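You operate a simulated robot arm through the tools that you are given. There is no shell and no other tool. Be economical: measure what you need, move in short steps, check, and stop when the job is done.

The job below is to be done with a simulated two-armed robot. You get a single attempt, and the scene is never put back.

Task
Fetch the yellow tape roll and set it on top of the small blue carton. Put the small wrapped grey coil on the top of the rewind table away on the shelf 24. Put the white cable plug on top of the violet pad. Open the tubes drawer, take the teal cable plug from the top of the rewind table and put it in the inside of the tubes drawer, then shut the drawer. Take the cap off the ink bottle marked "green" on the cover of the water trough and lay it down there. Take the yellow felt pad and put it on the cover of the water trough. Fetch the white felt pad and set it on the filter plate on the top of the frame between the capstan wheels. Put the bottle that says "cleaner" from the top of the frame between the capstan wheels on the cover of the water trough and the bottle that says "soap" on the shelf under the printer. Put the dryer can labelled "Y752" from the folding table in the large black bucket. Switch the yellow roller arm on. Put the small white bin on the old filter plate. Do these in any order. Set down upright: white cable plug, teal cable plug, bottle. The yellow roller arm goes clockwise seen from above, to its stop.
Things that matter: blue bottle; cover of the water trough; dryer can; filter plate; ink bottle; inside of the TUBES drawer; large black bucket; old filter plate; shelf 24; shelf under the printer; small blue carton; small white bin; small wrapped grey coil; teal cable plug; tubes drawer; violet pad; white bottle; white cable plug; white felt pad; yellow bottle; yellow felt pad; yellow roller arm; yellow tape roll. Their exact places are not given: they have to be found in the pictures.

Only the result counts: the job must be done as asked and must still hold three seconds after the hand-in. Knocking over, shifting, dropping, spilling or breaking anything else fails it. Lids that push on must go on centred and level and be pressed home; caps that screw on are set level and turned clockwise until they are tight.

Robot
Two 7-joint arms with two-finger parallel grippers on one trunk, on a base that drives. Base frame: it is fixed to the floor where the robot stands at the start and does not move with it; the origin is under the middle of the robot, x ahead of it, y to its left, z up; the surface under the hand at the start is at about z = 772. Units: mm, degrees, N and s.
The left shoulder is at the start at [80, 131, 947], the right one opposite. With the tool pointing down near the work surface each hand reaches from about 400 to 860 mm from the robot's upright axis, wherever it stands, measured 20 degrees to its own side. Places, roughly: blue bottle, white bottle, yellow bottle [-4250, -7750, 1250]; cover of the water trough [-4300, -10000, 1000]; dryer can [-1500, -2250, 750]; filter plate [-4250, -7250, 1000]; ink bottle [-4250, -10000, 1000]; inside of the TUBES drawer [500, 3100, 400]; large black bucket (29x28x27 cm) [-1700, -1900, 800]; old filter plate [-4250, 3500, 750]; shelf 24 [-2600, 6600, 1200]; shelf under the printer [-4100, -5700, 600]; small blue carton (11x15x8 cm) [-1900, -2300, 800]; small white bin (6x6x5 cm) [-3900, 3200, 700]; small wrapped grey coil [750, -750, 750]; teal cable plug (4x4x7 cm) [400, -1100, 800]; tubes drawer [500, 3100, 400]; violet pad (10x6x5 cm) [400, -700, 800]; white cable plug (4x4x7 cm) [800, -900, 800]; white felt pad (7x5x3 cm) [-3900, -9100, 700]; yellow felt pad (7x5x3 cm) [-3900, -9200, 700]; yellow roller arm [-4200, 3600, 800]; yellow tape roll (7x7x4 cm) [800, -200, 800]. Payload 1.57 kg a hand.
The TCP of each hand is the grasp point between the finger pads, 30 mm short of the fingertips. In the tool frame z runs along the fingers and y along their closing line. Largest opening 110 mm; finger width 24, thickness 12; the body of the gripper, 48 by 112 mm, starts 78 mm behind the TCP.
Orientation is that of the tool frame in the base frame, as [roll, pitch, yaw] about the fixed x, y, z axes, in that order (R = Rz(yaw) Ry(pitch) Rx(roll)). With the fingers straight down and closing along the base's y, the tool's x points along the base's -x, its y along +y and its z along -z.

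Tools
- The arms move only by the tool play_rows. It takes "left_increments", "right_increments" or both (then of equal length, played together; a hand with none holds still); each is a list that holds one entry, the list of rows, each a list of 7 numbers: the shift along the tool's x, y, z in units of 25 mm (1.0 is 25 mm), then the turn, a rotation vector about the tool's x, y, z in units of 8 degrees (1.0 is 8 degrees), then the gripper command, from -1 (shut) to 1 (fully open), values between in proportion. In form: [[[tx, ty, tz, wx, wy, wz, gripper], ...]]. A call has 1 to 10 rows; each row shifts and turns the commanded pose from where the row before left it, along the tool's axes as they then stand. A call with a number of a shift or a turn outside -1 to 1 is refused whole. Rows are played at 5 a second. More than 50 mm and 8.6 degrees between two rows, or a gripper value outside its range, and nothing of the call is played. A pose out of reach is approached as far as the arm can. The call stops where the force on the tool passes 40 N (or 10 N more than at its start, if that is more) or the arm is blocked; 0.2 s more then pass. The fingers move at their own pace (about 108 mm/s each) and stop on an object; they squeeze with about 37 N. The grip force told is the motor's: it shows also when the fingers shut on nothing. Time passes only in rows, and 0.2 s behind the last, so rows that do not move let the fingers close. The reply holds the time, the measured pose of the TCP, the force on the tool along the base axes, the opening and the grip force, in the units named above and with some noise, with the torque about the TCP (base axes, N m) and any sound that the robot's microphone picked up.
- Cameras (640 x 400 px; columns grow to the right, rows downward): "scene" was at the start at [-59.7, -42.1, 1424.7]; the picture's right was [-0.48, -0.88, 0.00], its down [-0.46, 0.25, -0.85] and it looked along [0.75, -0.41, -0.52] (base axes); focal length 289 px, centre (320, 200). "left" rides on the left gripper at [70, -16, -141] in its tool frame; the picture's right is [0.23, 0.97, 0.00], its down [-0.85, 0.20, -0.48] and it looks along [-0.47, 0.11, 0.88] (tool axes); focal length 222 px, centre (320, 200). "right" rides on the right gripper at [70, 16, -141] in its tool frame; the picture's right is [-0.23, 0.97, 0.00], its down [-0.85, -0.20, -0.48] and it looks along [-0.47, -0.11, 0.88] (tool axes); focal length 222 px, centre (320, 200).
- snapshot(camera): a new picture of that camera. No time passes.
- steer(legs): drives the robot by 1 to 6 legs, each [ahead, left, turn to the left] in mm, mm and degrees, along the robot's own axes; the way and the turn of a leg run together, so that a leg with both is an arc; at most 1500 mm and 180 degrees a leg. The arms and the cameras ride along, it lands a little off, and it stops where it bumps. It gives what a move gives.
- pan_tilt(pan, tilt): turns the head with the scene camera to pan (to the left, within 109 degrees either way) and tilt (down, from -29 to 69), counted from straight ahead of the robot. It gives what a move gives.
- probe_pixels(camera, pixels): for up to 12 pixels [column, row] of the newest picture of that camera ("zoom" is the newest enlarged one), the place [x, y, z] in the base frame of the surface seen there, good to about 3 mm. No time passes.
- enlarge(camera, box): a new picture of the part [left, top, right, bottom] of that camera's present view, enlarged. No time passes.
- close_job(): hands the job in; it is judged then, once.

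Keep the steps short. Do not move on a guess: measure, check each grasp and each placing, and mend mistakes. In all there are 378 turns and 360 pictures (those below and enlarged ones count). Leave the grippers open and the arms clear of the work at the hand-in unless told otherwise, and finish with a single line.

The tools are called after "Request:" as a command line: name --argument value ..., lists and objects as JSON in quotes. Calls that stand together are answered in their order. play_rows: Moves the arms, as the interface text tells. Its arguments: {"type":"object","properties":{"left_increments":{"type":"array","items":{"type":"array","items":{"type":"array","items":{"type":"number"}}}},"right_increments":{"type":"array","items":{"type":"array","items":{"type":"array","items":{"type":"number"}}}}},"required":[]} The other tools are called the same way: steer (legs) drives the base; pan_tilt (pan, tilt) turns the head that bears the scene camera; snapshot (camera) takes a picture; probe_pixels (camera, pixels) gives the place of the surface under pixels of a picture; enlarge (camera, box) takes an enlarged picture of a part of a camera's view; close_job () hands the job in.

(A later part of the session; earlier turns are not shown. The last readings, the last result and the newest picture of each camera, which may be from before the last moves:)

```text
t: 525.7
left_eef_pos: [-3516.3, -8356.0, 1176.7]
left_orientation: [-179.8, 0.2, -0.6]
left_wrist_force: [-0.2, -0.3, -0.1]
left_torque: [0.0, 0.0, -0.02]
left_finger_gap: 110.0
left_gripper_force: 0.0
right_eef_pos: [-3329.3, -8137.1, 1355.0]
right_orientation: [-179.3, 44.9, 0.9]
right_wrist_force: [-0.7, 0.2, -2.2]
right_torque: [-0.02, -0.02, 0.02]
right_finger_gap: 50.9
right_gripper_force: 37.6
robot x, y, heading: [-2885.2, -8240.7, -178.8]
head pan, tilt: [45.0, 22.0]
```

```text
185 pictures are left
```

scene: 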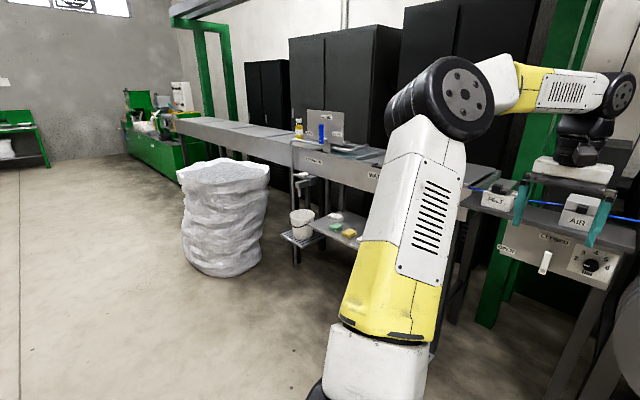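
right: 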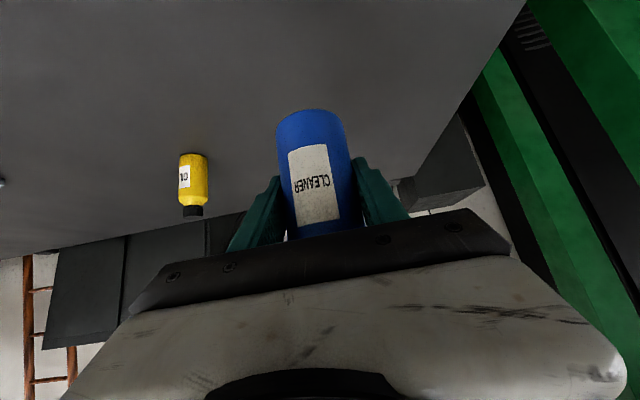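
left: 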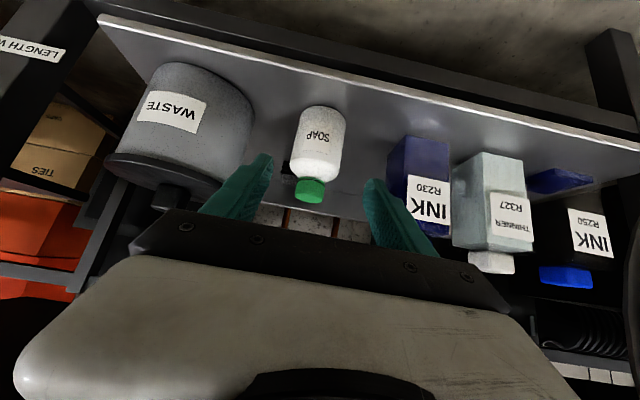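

Request:
enlarge --camera "scene" --box '[170, 90, 410, 260]'

Request:
probe_pixels --camera "scene" --pixels '[[350, 233], [335, 215], [320, 225], [302, 225], [225, 270], [262, 250], [190, 250], [300, 125], [322, 130], [330, 145], [280, 142], [370, 160]]'

```text
2.35 times, centred on (290, 175) of scene
```

zoom: 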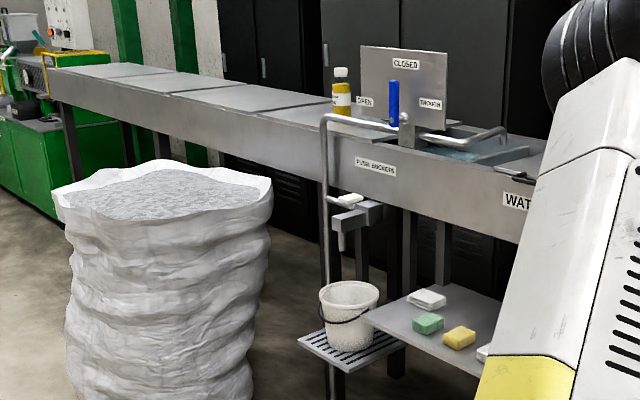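

```text
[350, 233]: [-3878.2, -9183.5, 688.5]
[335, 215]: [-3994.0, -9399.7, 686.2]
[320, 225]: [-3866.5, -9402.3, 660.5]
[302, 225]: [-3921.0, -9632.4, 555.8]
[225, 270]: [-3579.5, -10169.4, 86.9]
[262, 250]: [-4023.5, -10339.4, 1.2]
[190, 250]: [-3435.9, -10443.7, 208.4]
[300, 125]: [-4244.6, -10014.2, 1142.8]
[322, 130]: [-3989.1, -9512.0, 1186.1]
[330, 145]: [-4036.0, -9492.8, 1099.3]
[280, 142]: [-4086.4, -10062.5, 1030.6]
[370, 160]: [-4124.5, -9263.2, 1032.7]
```

Bag stands in front of the trough further on. Move closer (y≈-9300) and look again.

Request:
steer --legs '[[0, 1050, -1.2]]'

Request:
pan_tilt --pan 35 --tilt 28

Request:
snapshot --camera "scene"

Request:
pan_tilt --pan 0 --tilt 28

Request:
snapshot --camera "scene"

```text
t: 531.0
left_eef_pos: [-3516.7, -9374.7, 1177.8]
left_orientation: [-179.8, 0.3, -2.8]
left_wrist_force: [0.5, 0.0, 0.0]
left_torque: [-0.01, 0.01, 0.05]
left_finger_gap: 109.9
left_gripper_force: 0.1
right_eef_pos: [-3320.6, -9162.8, 1355.8]
right_orientation: [-179.4, 44.9, -1.2]
right_wrist_force: [-0.4, -1.0, -2.0]
right_torque: [-0.01, 0.02, 0.02]
right_finger_gap: 50.9
right_gripper_force: 37.0
robot x, y, heading: [-2878.5, -9283.3, 179.3]
head pan, tilt: [45.0, 22.0]
```

```text
t: 531.8
left_eef_pos: [-3516.6, -9375.6, 1177.0]
left_orientation: [-179.9, 0.2, -2.6]
left_wrist_force: [0.0, 0.0, -0.4]
left_torque: [0.02, 0.02, -0.02]
left_finger_gap: 110.1
left_gripper_force: 0.1
right_eef_pos: [-3322.1, -9162.7, 1355.2]
right_orientation: [-179.4, 44.8, -1.2]
right_wrist_force: [0.9, -0.8, -3.2]
right_torque: [0.03, 0.0, 0.02]
right_finger_gap: 51.1
right_gripper_force: 37.2
robot x, y, heading: [-2880.6, -9282.6, 179.1]
head pan, tilt: [35.0, 28.0]
```

```text
183 pictures are left
```

scene: 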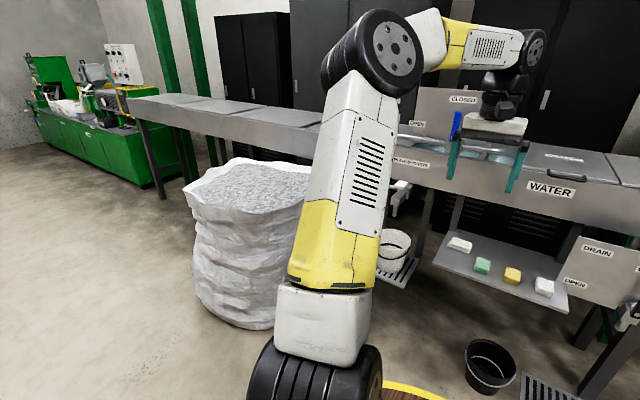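

```text
t: 532.8
left_eef_pos: [-3515.4, -9375.2, 1175.6]
left_orientation: [-179.9, 0.2, -2.8]
left_wrist_force: [0.0, 0.3, 1.0]
left_torque: [0.0, -0.01, -0.01]
left_finger_gap: 110.0
left_gripper_force: 0.1
right_eef_pos: [-3320.6, -9162.4, 1355.5]
right_orientation: [-179.4, 44.9, -1.1]
right_wrist_force: [-0.6, 0.0, -2.1]
right_torque: [0.04, 0.01, 0.0]
right_finger_gap: 51.0
right_gripper_force: 36.5
robot x, y, heading: [-2880.1, -9280.5, 179.2]
head pan, tilt: [0.0, 28.0]
```

```text
182 pictures are left
```

scene: 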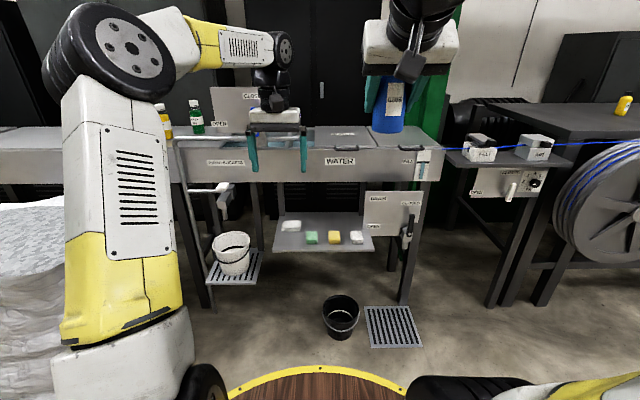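

Request:
enlarge --camera "scene" --box '[260, 205, 390, 260]'

Request:
probe_pixels --camera "scene" --pixels '[[334, 236], [356, 236], [311, 237], [290, 225], [320, 248], [340, 325], [390, 320], [235, 265], [235, 190], [196, 117], [196, 130], [165, 125]]'

Request:
enlarge --camera "scene" --box '[130, 70, 330, 200]'

```text
4.92 times, centred on (325, 232) of scene
```

zoom: 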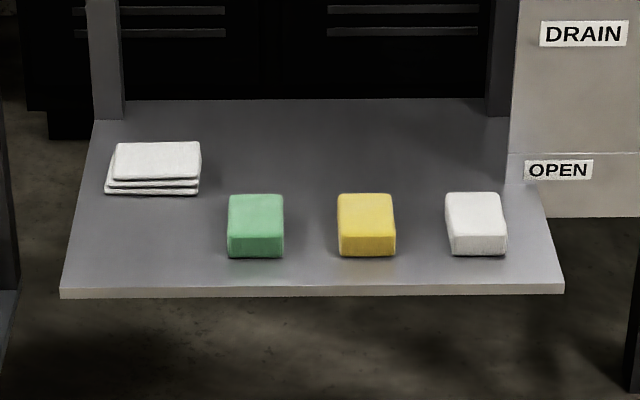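

```text
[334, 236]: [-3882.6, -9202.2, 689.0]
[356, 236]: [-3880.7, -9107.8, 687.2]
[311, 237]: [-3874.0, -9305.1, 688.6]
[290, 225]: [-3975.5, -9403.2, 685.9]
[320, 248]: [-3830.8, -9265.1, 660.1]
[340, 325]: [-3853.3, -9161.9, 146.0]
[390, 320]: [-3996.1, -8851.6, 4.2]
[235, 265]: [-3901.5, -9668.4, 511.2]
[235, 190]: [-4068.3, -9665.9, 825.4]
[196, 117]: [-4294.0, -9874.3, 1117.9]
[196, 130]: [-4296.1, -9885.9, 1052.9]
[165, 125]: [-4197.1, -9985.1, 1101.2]
```

```text
3.08 times, centred on (230, 135) of scene
```

zoom: 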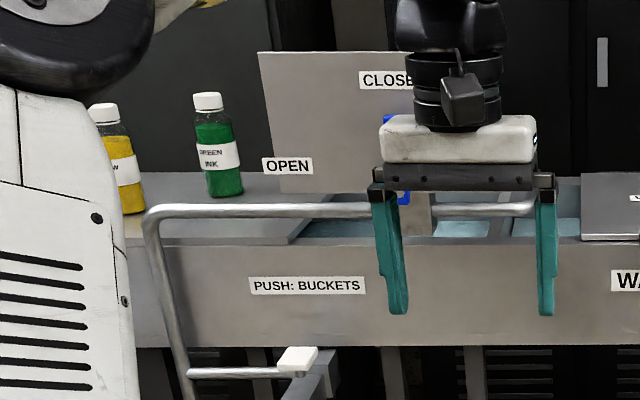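

Request:
probe_pixels --camera "scene" --pixels '[[30, 240], [50, 330], [30, 380], [10, 210], [60, 300], [180, 140], [240, 137], [300, 135], [205, 150], [150, 155], [120, 150], [20, 135]]'

```text
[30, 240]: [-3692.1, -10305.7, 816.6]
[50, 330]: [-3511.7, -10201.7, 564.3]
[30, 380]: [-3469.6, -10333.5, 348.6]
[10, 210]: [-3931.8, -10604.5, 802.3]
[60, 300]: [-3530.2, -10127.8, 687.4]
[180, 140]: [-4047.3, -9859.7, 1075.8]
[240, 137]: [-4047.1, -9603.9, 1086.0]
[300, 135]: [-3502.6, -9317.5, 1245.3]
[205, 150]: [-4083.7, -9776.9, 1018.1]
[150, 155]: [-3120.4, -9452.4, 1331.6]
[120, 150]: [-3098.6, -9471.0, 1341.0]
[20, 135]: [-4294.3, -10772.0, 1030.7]
```

GREEN INK is at (-4300,-9880), YELLOW INK at (-4200,-9990) on the cover (z≈1031); a pipe runs in front at x≈-4047, z≈1080. Raise the left hand, drive to (-3560,-9680), and look closely.

Request:
play_rows --left_increments '[[[0.5, 0, -1, 0, 0, 0, 1], [0.5, 0, -1, 0, 0, 0, 1], [0.5, 0, -1, 0, 0, 0, 1], [0.5, 0, -1, 0, 0, 0, 1], [0.5, 0, 0, 0, 0, 0, 1], [0.5, 0, 0, 0, 0, 0, 1]]]'

Request:
steer --legs '[[0, 395, 0.5], [600, 0, 0]]'

Request:
pan_tilt --pan 12 --tilt 28

Request:
snapshot --camera "scene"

Request:
snapshot --camera "left"

```text
t: 534.2
left_eef_pos: [-3440.5, -9379.9, 1278.1]
left_orientation: [-179.9, 0.1, -2.6]
left_wrist_force: [-0.6, -0.7, 0.1]
left_torque: [-0.01, -0.02, 0.01]
left_finger_gap: 110.1
left_gripper_force: 0.0
right_eef_pos: [-3321.6, -9161.8, 1354.9]
right_orientation: [-179.4, 44.9, -1.2]
right_wrist_force: [-0.8, -0.7, -2.0]
right_torque: [0.0, 0.02, -0.01]
right_finger_gap: 51.0
right_gripper_force: 37.1
robot x, y, heading: [-2880.8, -9281.3, 179.1]
head pan, tilt: [0.0, 28.0]
```

```text
t: 539.5
left_eef_pos: [-4023.4, -9759.9, 1277.2]
left_orientation: [-179.9, -1.0, -3.8]
left_wrist_force: [6.5, -3.0, 3.0]
left_torque: [0.18, 0.11, -0.34]
left_finger_gap: 108.2
left_gripper_force: 0.0
right_eef_pos: [-3909.1, -9545.6, 1353.8]
right_orientation: [-179.4, 44.7, -1.6]
right_wrist_force: [0.1, -0.1, -2.3]
right_torque: [0.0, 0.01, -0.03]
right_finger_gap: 50.9
right_gripper_force: 36.9
robot x, y, heading: [-3467.5, -9666.1, 178.8]
head pan, tilt: [0.0, 28.0]
stopped in leg 2: the force on the tool passed its limit at 55 N (the readings are from after the stop); the commanded pose is now the measured one
```

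```text
t: 540.2
left_eef_pos: [-4024.1, -9760.4, 1277.4]
left_orientation: [-179.9, -0.8, -3.8]
left_wrist_force: [9.7, -2.4, 1.3]
left_torque: [0.17, 0.09, -0.59]
left_finger_gap: 108.0
left_gripper_force: 0.0
right_eef_pos: [-3909.7, -9545.4, 1354.4]
right_orientation: [-179.4, 44.8, -1.5]
right_wrist_force: [0.0, -0.4, -2.2]
right_torque: [0.03, 0.02, -0.02]
right_finger_gap: 51.2
right_gripper_force: 36.8
robot x, y, heading: [-3472.3, -9665.8, 178.8]
head pan, tilt: [12.0, 28.0]
```

```text
179 pictures are left
```

scene: 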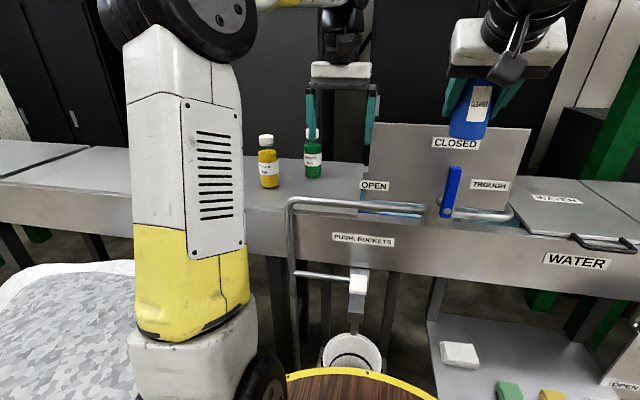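

```text
178 pictures are left
```

left: 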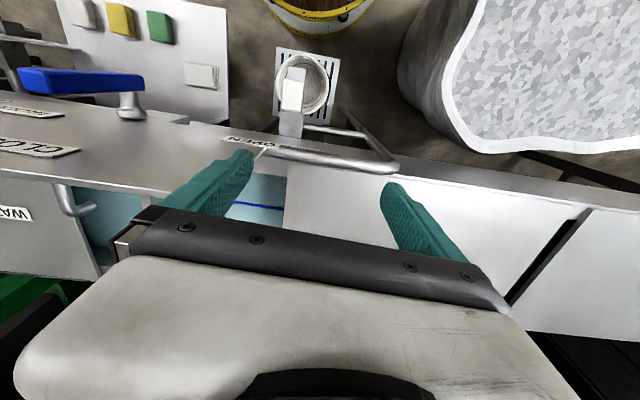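

The left finger touched the OPEN/CLOSED panel's edge. Back off and measure that panel.

Request:
steer --legs '[[-130, 0, 0]]'

Request:
pan_tilt --pan 12 --tilt 25

Request:
snapshot --camera "scene"

```text
t: 541.5
left_eef_pos: [-3896.2, -9763.1, 1276.5]
left_orientation: [-179.9, -0.8, -3.7]
left_wrist_force: [0.6, -0.1, -0.1]
left_torque: [0.03, 0.0, -0.01]
left_finger_gap: 110.1
left_gripper_force: 0.0
right_eef_pos: [-3782.5, -9547.6, 1355.5]
right_orientation: [-179.4, 44.8, -1.4]
right_wrist_force: [-0.5, -0.1, -2.1]
right_torque: [-0.01, -0.04, -0.02]
right_finger_gap: 50.9
right_gripper_force: 36.8
robot x, y, heading: [-3340.2, -9669.7, 178.9]
head pan, tilt: [12.0, 28.0]
```

```text
t: 542.1
left_eef_pos: [-3897.5, -9762.8, 1276.6]
left_orientation: [-179.9, -0.9, -3.7]
left_wrist_force: [0.0, -0.1, 0.5]
left_torque: [0.0, 0.0, 0.0]
left_finger_gap: 109.9
left_gripper_force: 0.0
right_eef_pos: [-3782.1, -9547.9, 1354.8]
right_orientation: [-179.4, 44.7, -1.4]
right_wrist_force: [-0.5, 0.3, -1.3]
right_torque: [0.02, -0.02, 0.0]
right_finger_gap: 50.8
right_gripper_force: 36.7
robot x, y, heading: [-3339.3, -9667.5, 178.7]
head pan, tilt: [12.0, 25.0]
```

```text
177 pictures are left
```

scene: 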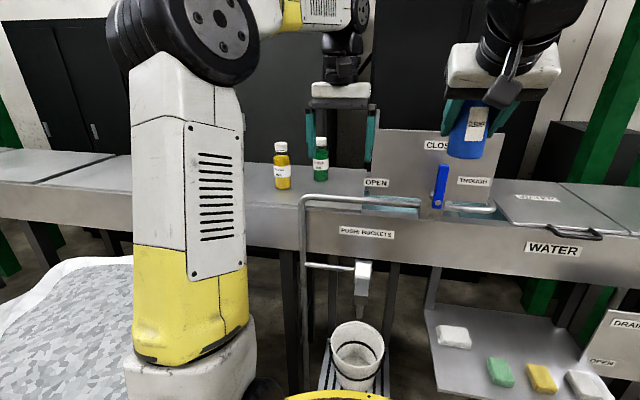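

Request:
probe_pixels --camera "scene" --pixels '[[380, 150], [430, 135], [410, 135], [495, 150], [400, 180], [372, 170], [320, 160], [320, 142], [281, 170], [281, 148], [320, 200], [350, 200]]'

Request:
enlarge --camera "scene" --box '[250, 110, 530, 240]'

```text
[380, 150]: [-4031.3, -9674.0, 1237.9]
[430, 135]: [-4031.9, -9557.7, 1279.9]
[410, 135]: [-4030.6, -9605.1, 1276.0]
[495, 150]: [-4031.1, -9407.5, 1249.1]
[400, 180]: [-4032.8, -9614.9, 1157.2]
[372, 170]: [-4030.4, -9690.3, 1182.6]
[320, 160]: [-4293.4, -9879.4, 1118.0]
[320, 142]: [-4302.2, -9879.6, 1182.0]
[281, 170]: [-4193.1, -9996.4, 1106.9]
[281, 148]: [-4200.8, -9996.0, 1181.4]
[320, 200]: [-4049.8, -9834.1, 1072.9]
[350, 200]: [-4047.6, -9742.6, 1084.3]
```

```text
2.29 times, centred on (390, 175) of scene
```

zoom: 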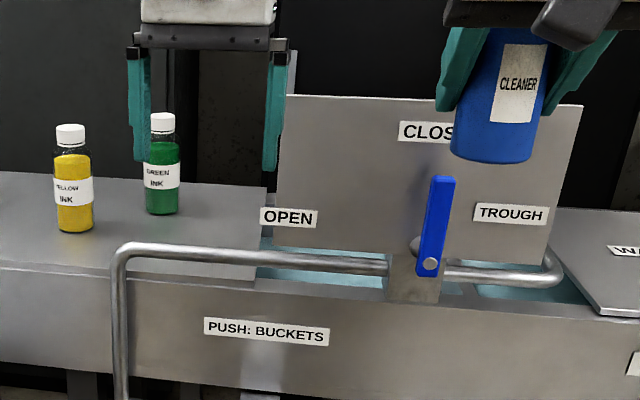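

Request:
probe_pixels --camera "zoom" --pixels '[[250, 225], [250, 262], [200, 230], [230, 195], [150, 235], [160, 215], [75, 232], [30, 250], [110, 200], [258, 255], [270, 262], [40, 200]]'

```text
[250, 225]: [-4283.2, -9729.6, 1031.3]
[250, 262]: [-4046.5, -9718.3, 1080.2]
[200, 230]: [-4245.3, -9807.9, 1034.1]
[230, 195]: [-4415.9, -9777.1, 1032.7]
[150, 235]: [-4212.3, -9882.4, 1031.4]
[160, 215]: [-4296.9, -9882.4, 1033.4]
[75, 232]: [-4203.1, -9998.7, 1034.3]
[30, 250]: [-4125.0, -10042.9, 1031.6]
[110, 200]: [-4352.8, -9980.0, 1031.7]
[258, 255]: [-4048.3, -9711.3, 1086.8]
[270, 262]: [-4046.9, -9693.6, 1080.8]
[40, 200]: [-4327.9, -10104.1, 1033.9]
```

Cover is z≈1032 and free to the right of the inks down to y≈-9715. Panel plane x=-4031 for y>-9695. Shift both hands left first, then drive in.

Request:
play_rows --left_increments '[[[0.3, 1, 0, 0, 0, 0, 1], [0.3, 1, 0, 0, 0, 0, 1], [0.3, 1, 0, 0, 0, 0, 1], [0.3, 1, 0, 0, 0, 0, 1], [0.3, 1, 0, 0, 0, 0, 1], [0.3, 1, 0, 0, 0, 0, 1], [0.3, 1, 0, 0, 0, 0, 1], [0.3, 1, 0, 0, 0, 0, 1], [0, 0.3, 0, 0, 0, 0, 1]]]' --right_increments '[[[0, 1, 0, 0, 0, 0, -1], [0, 1, 0, 0, 0, 0, -1], [0, 1, 0, 0, 0, 0, -1], [0, 1, 0, 0, 0, 0, -1], [0, 1, 0, 0, 0, 0, -1], [0, 1, 0, 0, 0, 0, -1], [0, 1, 0, 0, 0, 0, -1], [0, 1, 0, 0, 0, 0, -1], [0, 1, 0, 0, 0, 0, -1]]]'

Request:
steer --legs '[[190, 30, 1]]'

Request:
snapshot --camera "scene"

Request:
snapshot --camera "right"

```text
t: 544.1
left_eef_pos: [-3848.1, -9973.4, 1276.8]
left_orientation: [-179.9, -0.9, -3.7]
left_wrist_force: [-0.5, -0.1, -0.5]
left_torque: [-0.07, 0.01, 0.0]
left_finger_gap: 110.2
left_gripper_force: 0.1
right_eef_pos: [-3791.1, -9771.3, 1352.3]
right_orientation: [-179.6, 44.8, -1.5]
right_wrist_force: [0.0, 0.0, -2.3]
right_torque: [0.0, 0.0, 0.01]
right_finger_gap: 50.5
right_gripper_force: 36.4
robot x, y, heading: [-3341.4, -9668.1, 179.0]
head pan, tilt: [12.0, 25.0]
```

```text
t: 545.7
left_eef_pos: [-4035.4, -10012.3, 1276.8]
left_orientation: [-179.8, -0.9, -2.5]
left_wrist_force: [0.2, 1.1, 0.4]
left_torque: [-0.01, -0.02, -0.02]
left_finger_gap: 109.9
left_gripper_force: 0.0
right_eef_pos: [-3980.5, -9809.8, 1352.1]
right_orientation: [-179.4, 44.7, -0.3]
right_wrist_force: [-0.3, 0.6, -1.8]
right_torque: [0.01, -0.02, -0.01]
right_finger_gap: 51.0
right_gripper_force: 37.1
robot x, y, heading: [-3534.5, -9698.9, -179.9]
head pan, tilt: [12.0, 25.0]
```

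```text
175 pictures are left
```

scene: 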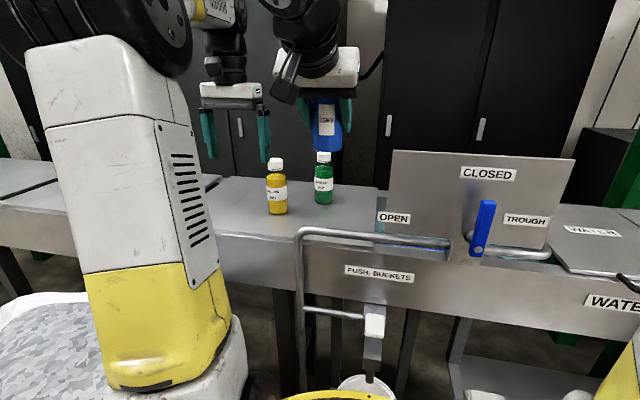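

```text
174 pictures are left
```

right: 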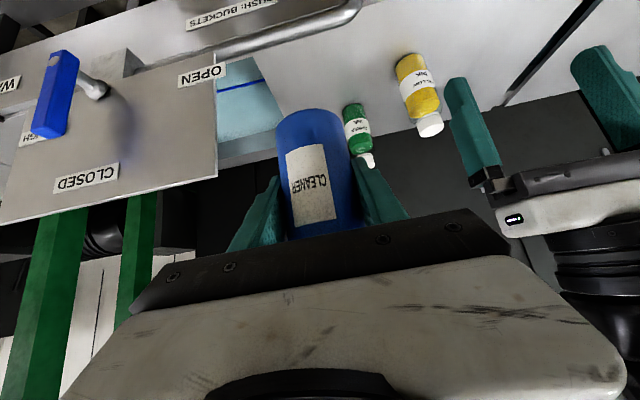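

Carry the cleaner forward over the cover and down at (-4160,-9790).

Request:
play_rows --right_increments '[[[-0.98, -0.16, 0.98, 0, 0, 0, -1], [-0.98, -0.16, 0.98, 0, 0, 0, -1], [-0.98, -0.16, 0.98, 0, 0, 0, -1], [-0.98, -0.16, 0.98, 0, 0, 0, -1], [-0.98, -0.16, 0.98, 0, 0, 0, -1], [0.98, 0, 0.98, 0, 0, 0, -1], [0.98, 0, 0.98, 0, 0, 0, -1], [0.98, 0, 0.98, 0, 0, 0, -1], [0.98, 0, 0.98, 0, 0, 0, -1]]]'

Request:
snapshot --camera "scene"

Request:
snapshot --camera "right"

```text
t: 547.7
left_eef_pos: [-4034.9, -10011.8, 1277.8]
left_orientation: [-179.9, -1.0, -2.6]
left_wrist_force: [0.3, -0.8, -0.2]
left_torque: [0.0, 0.01, 0.01]
left_finger_gap: 110.0
left_gripper_force: 0.0
right_eef_pos: [-4153.6, -9788.6, 1210.4]
right_orientation: [-179.5, 44.7, -0.3]
right_wrist_force: [0.1, 0.0, -2.4]
right_torque: [0.0, 0.05, 0.01]
right_finger_gap: 50.9
right_gripper_force: 37.0
robot x, y, heading: [-3532.3, -9697.7, -179.9]
head pan, tilt: [12.0, 25.0]
```

```text
173 pictures are left
```

scene: 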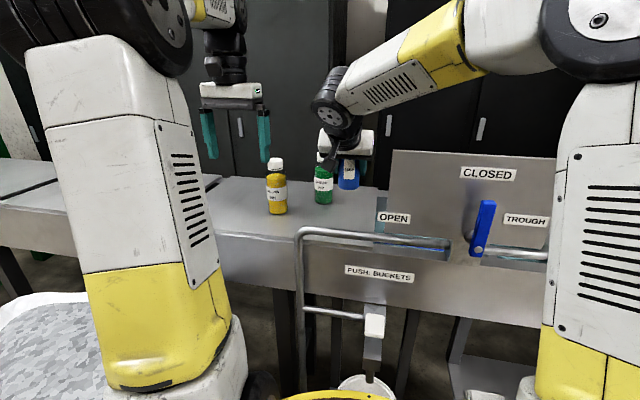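

```text
172 pictures are left
```

right: 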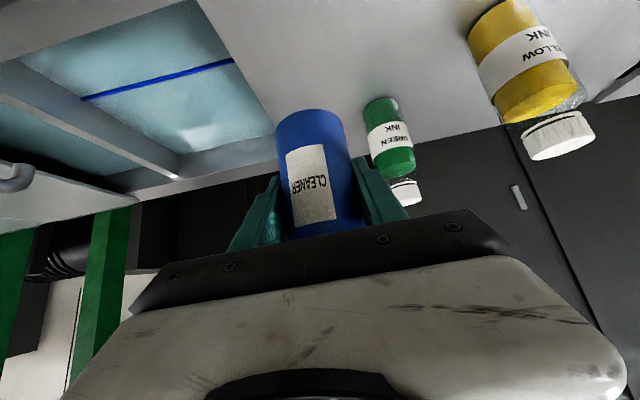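

Lower the cleaner to the cover.

Request:
play_rows --right_increments '[[[0.98, 0, 0.98, 0, 0, 0, -1], [0.98, 0, 0.98, 0, 0, 0, -1], [0.98, 0, 0.98, 0, 0, 0, -1], [0.4, 0, 0.4, 0, 0, 0, -1]]]'

Request:
play_rows --right_increments '[[[0.08, 0, 0.08, 0, 0, 0, -1], [0.06, 0, 0.06, 0, 0, 0, -1]]]'

```text
t: 548.7
left_eef_pos: [-4035.4, -10012.0, 1277.7]
left_orientation: [-179.8, -0.9, -2.5]
left_wrist_force: [-0.3, 0.0, 0.2]
left_torque: [-0.01, 0.01, -0.03]
left_finger_gap: 110.2
left_gripper_force: 0.1
right_eef_pos: [-4154.4, -9787.0, 1095.4]
right_orientation: [-179.4, 44.8, -0.2]
right_wrist_force: [0.0, 0.0, -1.7]
right_torque: [0.0, 0.03, 0.01]
right_finger_gap: 50.8
right_gripper_force: 37.2
robot x, y, heading: [-3536.7, -9698.9, -179.6]
head pan, tilt: [12.0, 25.0]
```

```text
t: 549.3
left_eef_pos: [-4035.4, -10012.5, 1277.1]
left_orientation: [-180.0, -0.9, -2.4]
left_wrist_force: [0.8, -0.2, 0.2]
left_torque: [0.02, -0.01, -0.01]
left_finger_gap: 110.0
left_gripper_force: 0.0
right_eef_pos: [-4153.8, -9785.6, 1090.3]
right_orientation: [-179.3, 44.8, -0.3]
right_wrist_force: [0.1, -0.1, -2.5]
right_torque: [-0.06, 0.0, 0.0]
right_finger_gap: 50.8
right_gripper_force: 36.8
robot x, y, heading: [-3534.7, -9694.5, -180.1]
head pan, tilt: [12.0, 25.0]
```

Request:
play_rows --right_increments '[[[0.1, 0, 0.1, 0, 0, 0, -1], [0.05, 0, 0.05, 0, 0, 0, -1]]]'

```text
t: 549.9
left_eef_pos: [-4035.5, -10012.5, 1278.0]
left_orientation: [-179.9, -0.9, -2.5]
left_wrist_force: [0.6, 0.0, -0.1]
left_torque: [0.02, 0.01, -0.01]
left_finger_gap: 110.0
left_gripper_force: 0.1
right_eef_pos: [-4153.6, -9786.3, 1085.1]
right_orientation: [-179.5, 44.8, -0.2]
right_wrist_force: [0.0, 1.1, -2.3]
right_torque: [-0.02, 0.02, 0.0]
right_finger_gap: 51.1
right_gripper_force: 37.5
robot x, y, heading: [-3531.3, -9698.2, -179.6]
head pan, tilt: [12.0, 25.0]
```

Request:
play_rows --right_increments '[[[0.05, 0, 0.05, 0, 0, 0, -1], [0.05, 0, 0.05, 0, 0, 0, -1]]]'

```text
t: 550.5
left_eef_pos: [-4033.8, -10013.0, 1278.3]
left_orientation: [-179.9, -0.7, -2.5]
left_wrist_force: [0.1, 0.3, 0.8]
left_torque: [0.02, 0.0, 0.02]
left_finger_gap: 110.1
left_gripper_force: 0.1
right_eef_pos: [-4152.9, -9785.4, 1085.4]
right_orientation: [-179.6, 45.1, -0.3]
right_wrist_force: [1.0, 2.5, 21.0]
right_torque: [-0.27, 0.08, -0.01]
right_finger_gap: 51.0
right_gripper_force: 36.7
robot x, y, heading: [-3535.2, -9694.2, -179.8]
head pan, tilt: [12.0, 25.0]
```

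Contact. Ease, open, retreat along the tool axis.

Request:
play_rows --right_increments '[[[-0.04, 0, -0.04, 0, 0, 0, -1], [0, 0, 0, 0, 0, 0, 0.2], [0, 0, 0, 0, 0, 0, 0.4], [0, 0, 0, 0, 0, 0, 0.4], [0, 0, -0.7, 0, 0, 0, 0.4], [0, 0, -1, 0, 0, 0, 0.4], [0, 0, -1, 0, 0, 0, 0.4], [0, 0, -1, 0, 0, 0, 0.4], [0, 0, -1, 0, 0, 0, 0.6]]]'

Request:
snapshot --camera "right"

Request:
snapshot --camera "scene"

```text
t: 552.5
left_eef_pos: [-4035.1, -10012.0, 1277.3]
left_orientation: [-179.9, -0.9, -2.5]
left_wrist_force: [0.5, -0.5, 0.5]
left_torque: [0.03, -0.04, 0.01]
left_finger_gap: 109.8
left_gripper_force: 0.0
right_eef_pos: [-4071.0, -9786.9, 1165.8]
right_orientation: [-179.4, 44.8, -0.2]
right_wrist_force: [0.3, 0.7, 0.5]
right_torque: [-0.01, -0.02, -0.02]
right_finger_gap: 88.1
right_gripper_force: 0.1
robot x, y, heading: [-3533.5, -9698.8, -179.6]
head pan, tilt: [12.0, 25.0]
```

```text
171 pictures are left
```

right: 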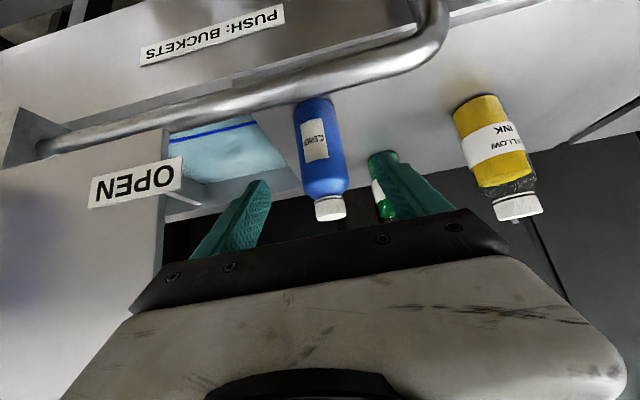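

```text
170 pictures are left
```

scene: 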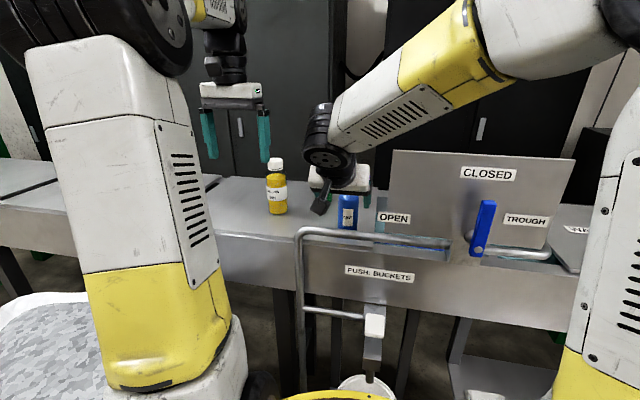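

Cleaner is placed. Now the green ink cap: retract the right hand, tilt the left hand to 60° and bring it to hover behind the cap.

Request:
play_rows --right_increments '[[[0.98, 0, -0.98, 0, 0, 0, 1], [0.98, 0, -0.98, 0, 0, 0, 1], [0.98, 0, -0.98, 0, 0, 0, 1], [0.98, -0.3, -0.98, 0, 0, 0, 1], [0.5, -0.3, -0.98, 0, 0, 0, 1], [0, -0.5, -0.98, 0, 0, 0, 1], [0, -0.8, 0, 0, 0, 0, 1], [0, -0.8, 0, 0, 0, 0, 1], [0, -0.8, 0, 0, 0, 0, 1]]]' --left_increments '[[[0, 0, 0, 0, -0.95, 0, 0], [0, 0, 0, 0, -0.95, 0, 0], [0, 0, 0, 0, -0.95, 0, 0], [0, 0, 0, 0, -0.95, 0, 0], [0, 0, 0, 0, -0.95, 0, 0], [0, 0, 0, 0, -0.95, 0, 0], [0, 0, 0, 0, -0.95, 0, 0], [0, 0, 0, 0, -0.95, 0, 0], [0, 0, 0, 0, 0, 0, 0]]]'

Request:
snapshot --camera "scene"

Request:
enlarge --camera "scene" --box '[250, 130, 410, 250]'

```text
t: 554.5
left_eef_pos: [-4036.1, -10012.0, 1277.6]
left_orientation: [-179.8, 60.0, -2.4]
left_wrist_force: [-0.6, -0.3, -0.5]
left_torque: [0.02, 0.0, 0.0]
left_finger_gap: 55.1
left_gripper_force: 0.0
right_eef_pos: [-3888.0, -9701.0, 1192.2]
right_orientation: [-179.3, 44.7, -0.1]
right_wrist_force: [0.5, 0.3, -1.1]
right_torque: [0.01, 0.01, -0.02]
right_finger_gap: 110.1
right_gripper_force: 0.0
robot x, y, heading: [-3535.0, -9697.0, -179.5]
head pan, tilt: [12.0, 25.0]
```

```text
169 pictures are left
```

scene: 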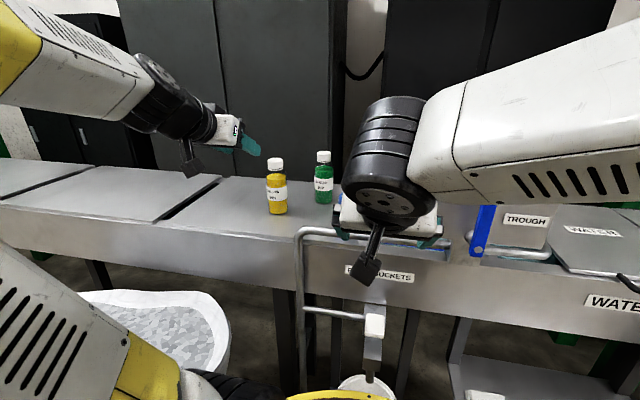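

```text
3.33 times, centred on (330, 190) of scene
```

zoom: 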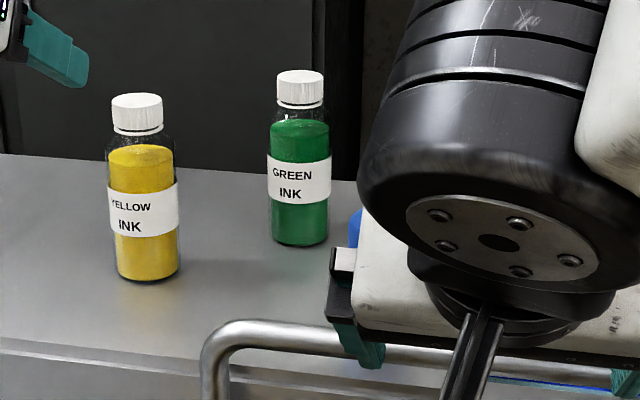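

Request:
probe_pixels --camera "zoom" --pixels '[[300, 90], [300, 73], [280, 90], [322, 90], [300, 104], [300, 150], [275, 180], [328, 180], [300, 240], [138, 115], [140, 275]]'

```text
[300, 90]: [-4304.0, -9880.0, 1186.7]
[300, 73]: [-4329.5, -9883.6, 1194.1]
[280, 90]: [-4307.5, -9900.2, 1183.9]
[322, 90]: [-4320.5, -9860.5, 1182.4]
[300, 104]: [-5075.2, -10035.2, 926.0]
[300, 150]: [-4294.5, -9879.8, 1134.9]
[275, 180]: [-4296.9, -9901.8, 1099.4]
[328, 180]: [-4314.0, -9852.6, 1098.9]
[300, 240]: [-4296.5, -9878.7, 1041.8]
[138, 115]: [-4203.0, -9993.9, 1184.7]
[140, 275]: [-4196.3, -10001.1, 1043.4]
```

Cap: centre (-4322,-9880), Ø≈40, z 1172–1194. Move the left hand to hover behind it.

Request:
play_rows --left_increments '[[[-0.313, -0.66, 0.968, 0, 0, 0, 0.4], [-0.313, -0.66, 0.968, 0, 0, 0, 0.4], [-0.313, -0.66, 0.968, 0, 0, 0, 0.4], [-0.313, -0.66, 0.968, 0, 0, 0, 0.4], [-0.313, -0.66, 0.968, 0, 0, 0, 0.4], [-0.313, -0.66, 0.968, 0, 0, 0, 0.4], [-0.313, -0.62, 0.968, 0, 0, 0, 0.4], [-0.313, -0.42, 0.968, 0, 0, 0, 0.4]]]'

Request:
snapshot --camera "left"

Request:
snapshot --camera "scene"

```text
t: 556.3
left_eef_pos: [-4229.4, -9879.9, 1234.2]
left_orientation: [-179.7, 59.8, -2.3]
left_wrist_force: [-0.1, 0.0, -0.2]
left_torque: [-0.04, 0.02, 0.02]
left_finger_gap: 77.2
left_gripper_force: 0.0
right_eef_pos: [-3886.4, -9700.4, 1191.4]
right_orientation: [-179.4, 44.7, -0.2]
right_wrist_force: [0.3, 0.2, -0.1]
right_torque: [0.04, 0.0, -0.01]
right_finger_gap: 109.9
right_gripper_force: 0.0
robot x, y, heading: [-3536.2, -9696.1, -179.8]
head pan, tilt: [12.0, 25.0]
```

```text
167 pictures are left
```

left: 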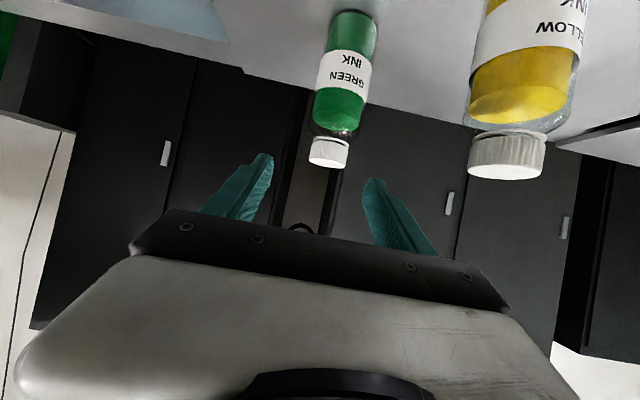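

```text
166 pictures are left
```

scene: 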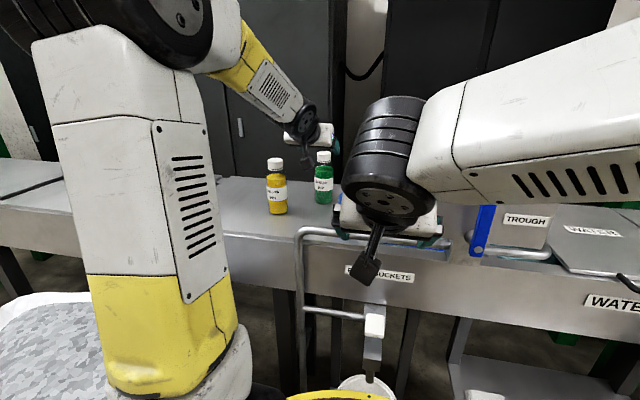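

Request:
probe_pixels --camera "left" --pixels '[[329, 150], [313, 152], [346, 153], [328, 163], [340, 100]]'

```text
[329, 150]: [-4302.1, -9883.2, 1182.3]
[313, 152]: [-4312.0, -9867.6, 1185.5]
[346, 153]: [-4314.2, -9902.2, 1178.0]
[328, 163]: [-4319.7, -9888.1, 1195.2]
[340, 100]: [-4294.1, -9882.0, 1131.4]
```

Request:
play_rows --left_increments '[[[-0.03, 0.054, 0.838, 0, 0, 0, 0.4], [-0.03, 0.054, 0.838, 0, 0, 0, 0.4], [-0.03, 0.054, 0.838, 0, 0, 0, 0.4], [-0.03, 0.054, 0.838, 0, 0, 0, 0.4], [-0.03, 0.054, 0.838, 0, 0, 0, 0.4]]]'

Request:
enlarge --camera "left" --box '[220, 60, 440, 230]'

Request:
enlarge --camera "scene" --box '[250, 110, 410, 230]'

```text
t: 557.5
left_eef_pos: [-4321.7, -9881.9, 1186.9]
left_orientation: [-179.8, 59.9, -2.3]
left_wrist_force: [0.3, 0.1, -0.3]
left_torque: [-0.01, -0.02, 0.02]
left_finger_gap: 77.1
left_gripper_force: 0.0
right_eef_pos: [-3887.7, -9700.3, 1192.1]
right_orientation: [-179.4, 44.8, -0.3]
right_wrist_force: [0.2, 0.5, -0.6]
right_torque: [0.03, 0.04, 0.0]
right_finger_gap: 109.9
right_gripper_force: 0.0
robot x, y, heading: [-3536.7, -9696.1, -179.8]
head pan, tilt: [12.0, 25.0]
```

```text
2.35 times, centred on (330, 145) of left
```

zoom: 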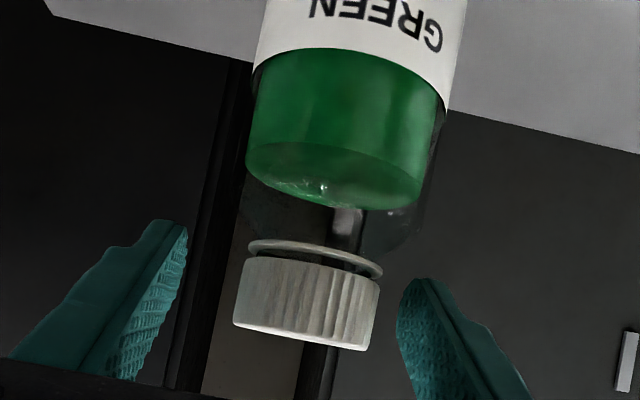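

```text
3.33 times, centred on (330, 170) of scene
```

zoom: 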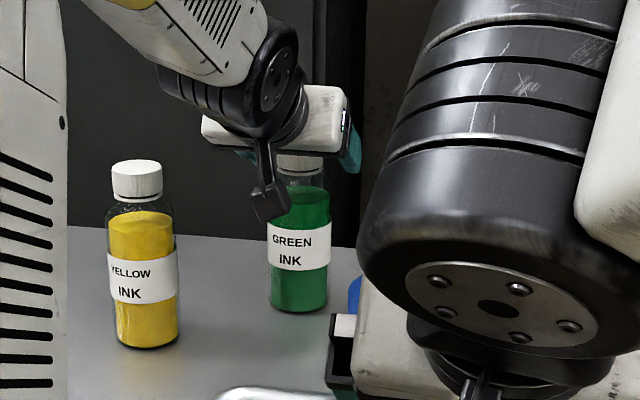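

Fingers straddle the ribbed cap. Close, then twist counter-clockwise (seen from above) 32°, watching the bottle's label.

Request:
play_rows --left_increments '[[[0, 0, 0, 0, 0, 0, -1], [0, 0, 0, 0, 0, 0, -1], [0, 0, 0, 0, 0, 0, -1], [-0.433, 0, -0.25, 0, 0, 0, -1]]]'

Request:
enlarge --camera "scene" --box '[250, 110, 410, 230]'

```text
t: 558.5
left_eef_pos: [-4322.7, -9881.9, 1196.9]
left_orientation: [-179.8, 59.8, -2.2]
left_wrist_force: [-0.3, 0.1, -4.1]
left_torque: [0.01, 0.03, 0.0]
left_finger_gap: 40.2
left_gripper_force: 37.2
right_eef_pos: [-3888.4, -9701.3, 1193.1]
right_orientation: [-179.3, 44.8, -0.2]
right_wrist_force: [-0.1, -0.2, 0.4]
right_torque: [0.02, -0.03, -0.01]
right_finger_gap: 110.2
right_gripper_force: 0.1
robot x, y, heading: [-3531.6, -9695.5, -179.9]
head pan, tilt: [12.0, 25.0]
```

```text
3.33 times, centred on (330, 170) of scene
```

zoom: 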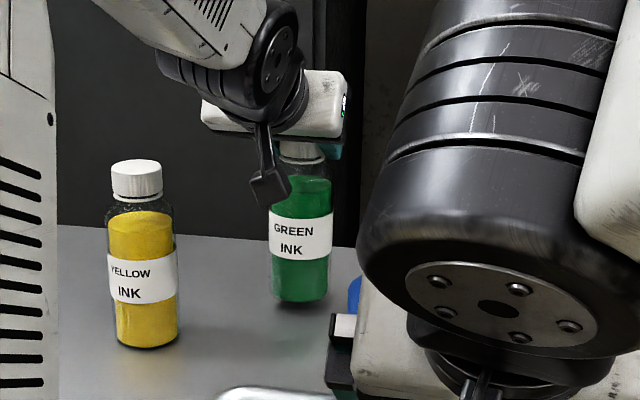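

The whole bottle lifts with the cap, so it's a tight screw cap. Plan: lift it clear, back into free space, hold the body with the right hand and unscrew with the left. Raise it first and back up.

Request:
play_rows --left_increments '[[[-0.98, 0, -0.566, 0, 0, 0, -1], [-0.98, 0, -0.566, 0, 0, 0, -1], [-0.98, 0, -0.566, 0, 0, 0, -1], [-0.98, 0, -0.566, 0, 0, 0, -1], [-0.98, 0, -0.566, 0, 0, 0, -1]]]'

Request:
steer --legs '[[-430, 0, 0]]'

Request:
snapshot --camera "scene"

Request:
snapshot --camera "left"

```text
t: 559.7
left_eef_pos: [-4321.9, -9882.8, 1339.7]
left_orientation: [-179.9, 59.9, -2.4]
left_wrist_force: [-0.2, -0.4, -3.3]
left_torque: [0.01, 0.0, 0.01]
left_finger_gap: 40.0
left_gripper_force: 37.3
right_eef_pos: [-3886.7, -9701.7, 1192.2]
right_orientation: [-179.3, 44.8, -0.2]
right_wrist_force: [-0.2, -0.1, -0.3]
right_torque: [-0.03, -0.01, 0.0]
right_finger_gap: 110.2
right_gripper_force: 0.1
robot x, y, heading: [-3535.8, -9695.0, -179.7]
head pan, tilt: [12.0, 25.0]
```

```text
t: 562.3
left_eef_pos: [-3893.3, -9877.3, 1340.2]
left_orientation: [-179.8, 59.9, -2.7]
left_wrist_force: [-0.3, -0.3, -4.5]
left_torque: [0.03, -0.03, -0.01]
left_finger_gap: 40.2
left_gripper_force: 37.2
right_eef_pos: [-3458.4, -9699.0, 1191.9]
right_orientation: [-179.3, 44.7, -0.5]
right_wrist_force: [-0.7, 0.2, -0.6]
right_torque: [0.01, -0.02, 0.0]
right_finger_gap: 110.0
right_gripper_force: 0.0
robot x, y, heading: [-3105.5, -9697.0, 180.0]
head pan, tilt: [12.0, 25.0]
```

```text
162 pictures are left
```

scene: 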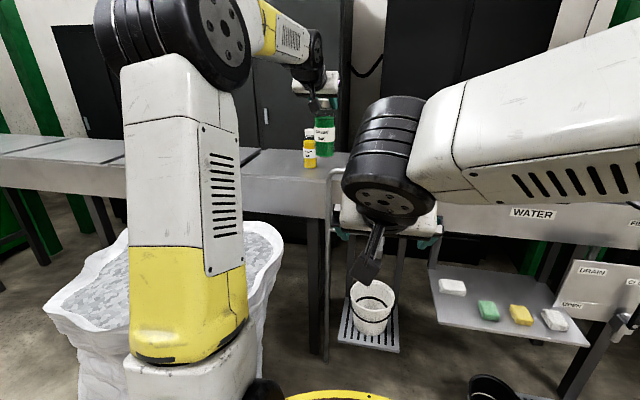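

```text
161 pictures are left
```

left: 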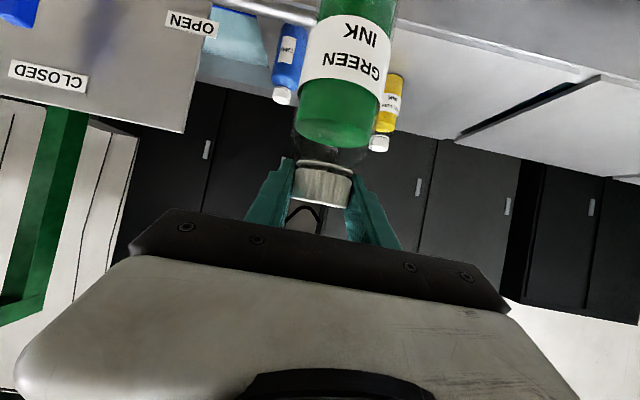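

Bring the bottle nearer to my centre with the left hand while the right hand moves aside, then turns level and angled 35° to approach the bottle body.

Request:
play_rows --left_increments '[[[0, 0, 0, 0, 0, 0, -1], [0, 0, 0, 0, 0, 0, -1], [0, 0, 0, 0, 0, 0, -1], [0, 0, 0, 0, 0, 0, -1], [0, 0, 0, 0, 0, 0, -1], [0, 0, 0, 0, 0, 0, -1], [0, 0, 0, 0, 0, 0, -1], [0, 0, 0, 0, 0, 0, -1], [0, 0, 0, 0, 0, 0, -1], [0, 0, 0, 0, 0, 0, -1]]]' --right_increments '[[[0, -1, 0, 0, 0, 0, 1], [0, -1, 0, 0, 0, 0, 1], [0, -1, 0, 0, 0, 0, 1], [0, -1, 0, 0, 0, 0, 1], [0, -1, 0, 0, 0, 0, 1], [0, 0, 0, 0, -0.88, 0, 1], [0, 0, 0, 0, -0.88, 0, 1], [0, 0, 0, 0, -0.88, 0, 1], [0, 0, 0, 0, -0.88, 0, 1], [0, 0, 0, 0, -0.88, 0, 1]]]'

Request:
play_rows --left_increments '[[[0.98, -0.857, -0.673, 0, 0, 0, -1], [0.98, -0.857, -0.673, 0, 0, 0, -1], [0.98, -0.857, -0.673, 0, 0, 0, -1], [0.98, -0.857, -0.673, 0, 0, 0, -1], [0.98, -0.857, -0.673, 0, 0, 0, -1], [0.98, -0.857, -0.673, 0, 0, 0, -1], [0.98, -0.857, -0.673, 0, 0, 0, -1]]]' --right_increments '[[[0, 0, 0, -0.862, 0, -0.152, 1], [0, 0, 0, -0.862, 0, -0.152, 1], [0, 0, 0, -0.862, 0, -0.152, 1], [0, 0, 0, -0.862, 0, -0.152, 1], [0, 0, 0, -0.862, 0, -0.152, 1], [0, 0, 0, 0, 0, 0, 1], [0, 0, 0, 0, 0, 0, 1]]]'

Request:
pan_tilt --pan 0 --tilt 20

Request:
snapshot --camera "scene"

Request:
snapshot --camera "right"

```text
t: 564.5
left_eef_pos: [-3894.0, -9878.9, 1341.0]
left_orientation: [-179.9, 59.9, -2.6]
left_wrist_force: [0.1, -0.2, -4.5]
left_torque: [-0.03, -0.01, 0.04]
left_finger_gap: 40.1
left_gripper_force: 36.3
right_eef_pos: [-3492.6, -9596.7, 1325.9]
right_orientation: [-177.6, 79.8, 1.6]
right_wrist_force: [-0.2, 1.3, -0.4]
right_torque: [0.01, -0.04, 0.02]
right_finger_gap: 110.0
right_gripper_force: 0.0
right hand out of reach, approached as far as the arm can: row 6, 7, 8, 9, 10
robot x, y, heading: [-3104.5, -9695.7, 179.8]
head pan, tilt: [12.0, 25.0]
```

```text
t: 566.1
left_eef_pos: [-3697.8, -9736.0, 1252.0]
left_orientation: [-179.8, 59.9, -2.5]
left_wrist_force: [-0.9, 0.5, -4.4]
left_torque: [-0.01, 0.03, -0.02]
left_finger_gap: 40.2
left_gripper_force: 36.8
right_eef_pos: [-3493.9, -9597.9, 1329.5]
right_orientation: [-178.0, 79.7, 36.0]
right_wrist_force: [0.2, 0.4, 0.3]
right_torque: [0.01, -0.04, -0.01]
right_finger_gap: 110.0
right_gripper_force: 0.1
right hand out of reach, approached as far as the arm can: row 1
robot x, y, heading: [-3104.4, -9698.6, 179.8]
head pan, tilt: [12.0, 25.0]
```

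```text
t: 566.9
left_eef_pos: [-3697.8, -9736.6, 1252.9]
left_orientation: [-179.8, 59.8, -2.5]
left_wrist_force: [-0.2, -0.1, -4.1]
left_torque: [0.02, -0.02, -0.02]
left_finger_gap: 40.2
left_gripper_force: 37.0
right_eef_pos: [-3493.8, -9597.9, 1328.9]
right_orientation: [-178.1, 79.7, 36.0]
right_wrist_force: [-0.8, 0.0, 0.6]
right_torque: [-0.03, 0.03, -0.01]
right_finger_gap: 110.0
right_gripper_force: 0.1
robot x, y, heading: [-3104.2, -9701.2, 179.8]
head pan, tilt: [0.0, 20.0]
```

```text
160 pictures are left
```

scene: 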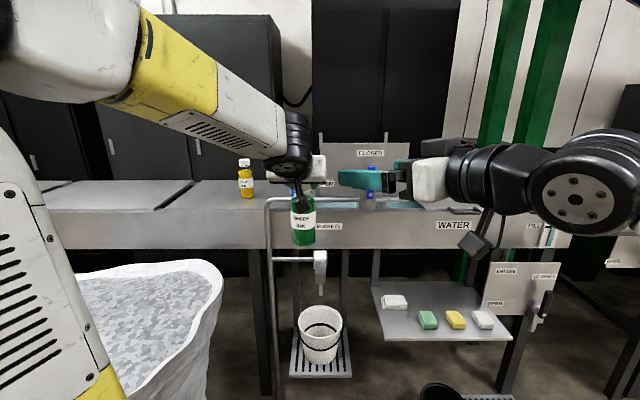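

```text
159 pictures are left
```

right: 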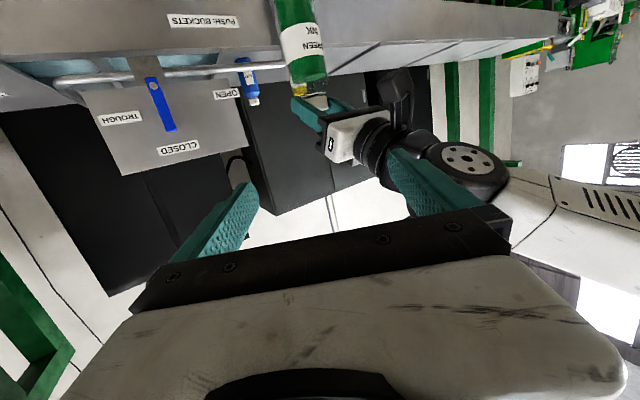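

Move the right hand to a pre-grasp 130 mm from the bottle body.

Request:
play_rows --right_increments '[[[0.95, -0.055, 0.3, 0, 0, 0, 0.6], [0.95, -0.055, 0.5, 0, 0, 0, 0.6], [0.95, -0.055, 1, 0, 0, 0, 0.6], [0.95, -0.055, 1, 0, 0, 0, 0.6], [0.95, -0.055, 1, 0, 0, 0, 0.6], [0.15, -0.055, 1, 0, 0, 0, 0.6], [0, 0, 0.9, 0, 0, 0, 0.6]]]'

Request:
snapshot --camera "right"

Request:
snapshot --camera "scene"

```text
t: 568.5
left_eef_pos: [-3698.0, -9737.0, 1252.2]
left_orientation: [-179.8, 59.8, -2.5]
left_wrist_force: [0.0, 1.9, -3.9]
left_torque: [-0.02, 0.0, 0.05]
left_finger_gap: 40.3
left_gripper_force: 37.5
right_eef_pos: [-3628.0, -9640.3, 1229.0]
right_orientation: [-178.3, 79.7, 35.9]
right_wrist_force: [0.3, 0.6, 0.2]
right_torque: [0.01, 0.01, 0.01]
right_finger_gap: 88.1
right_gripper_force: 0.1
right hand out of reach, approached as far as the arm can: row 2, 3, 4, 5
robot x, y, heading: [-3104.5, -9693.2, 180.1]
head pan, tilt: [0.0, 20.0]
```

```text
158 pictures are left
```

right: 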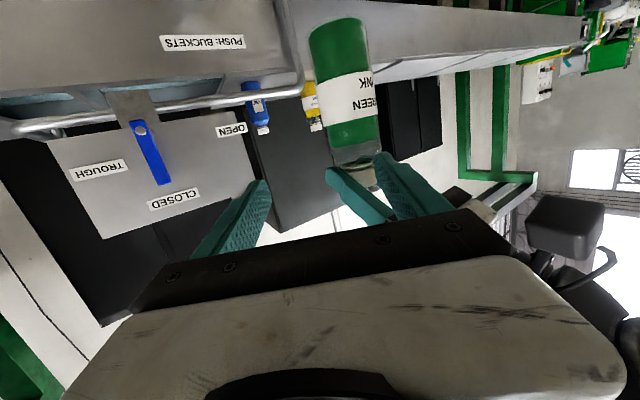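

```text
157 pictures are left
```

scene: 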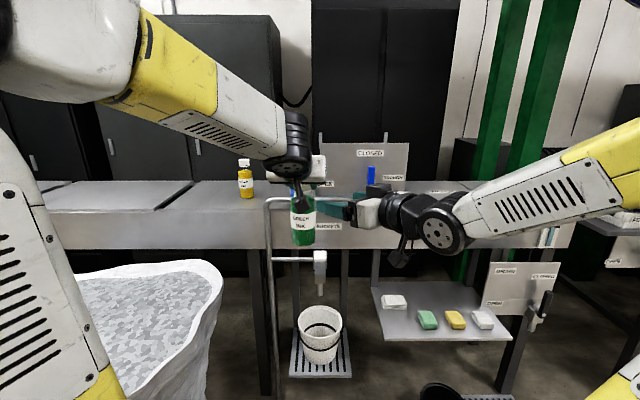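

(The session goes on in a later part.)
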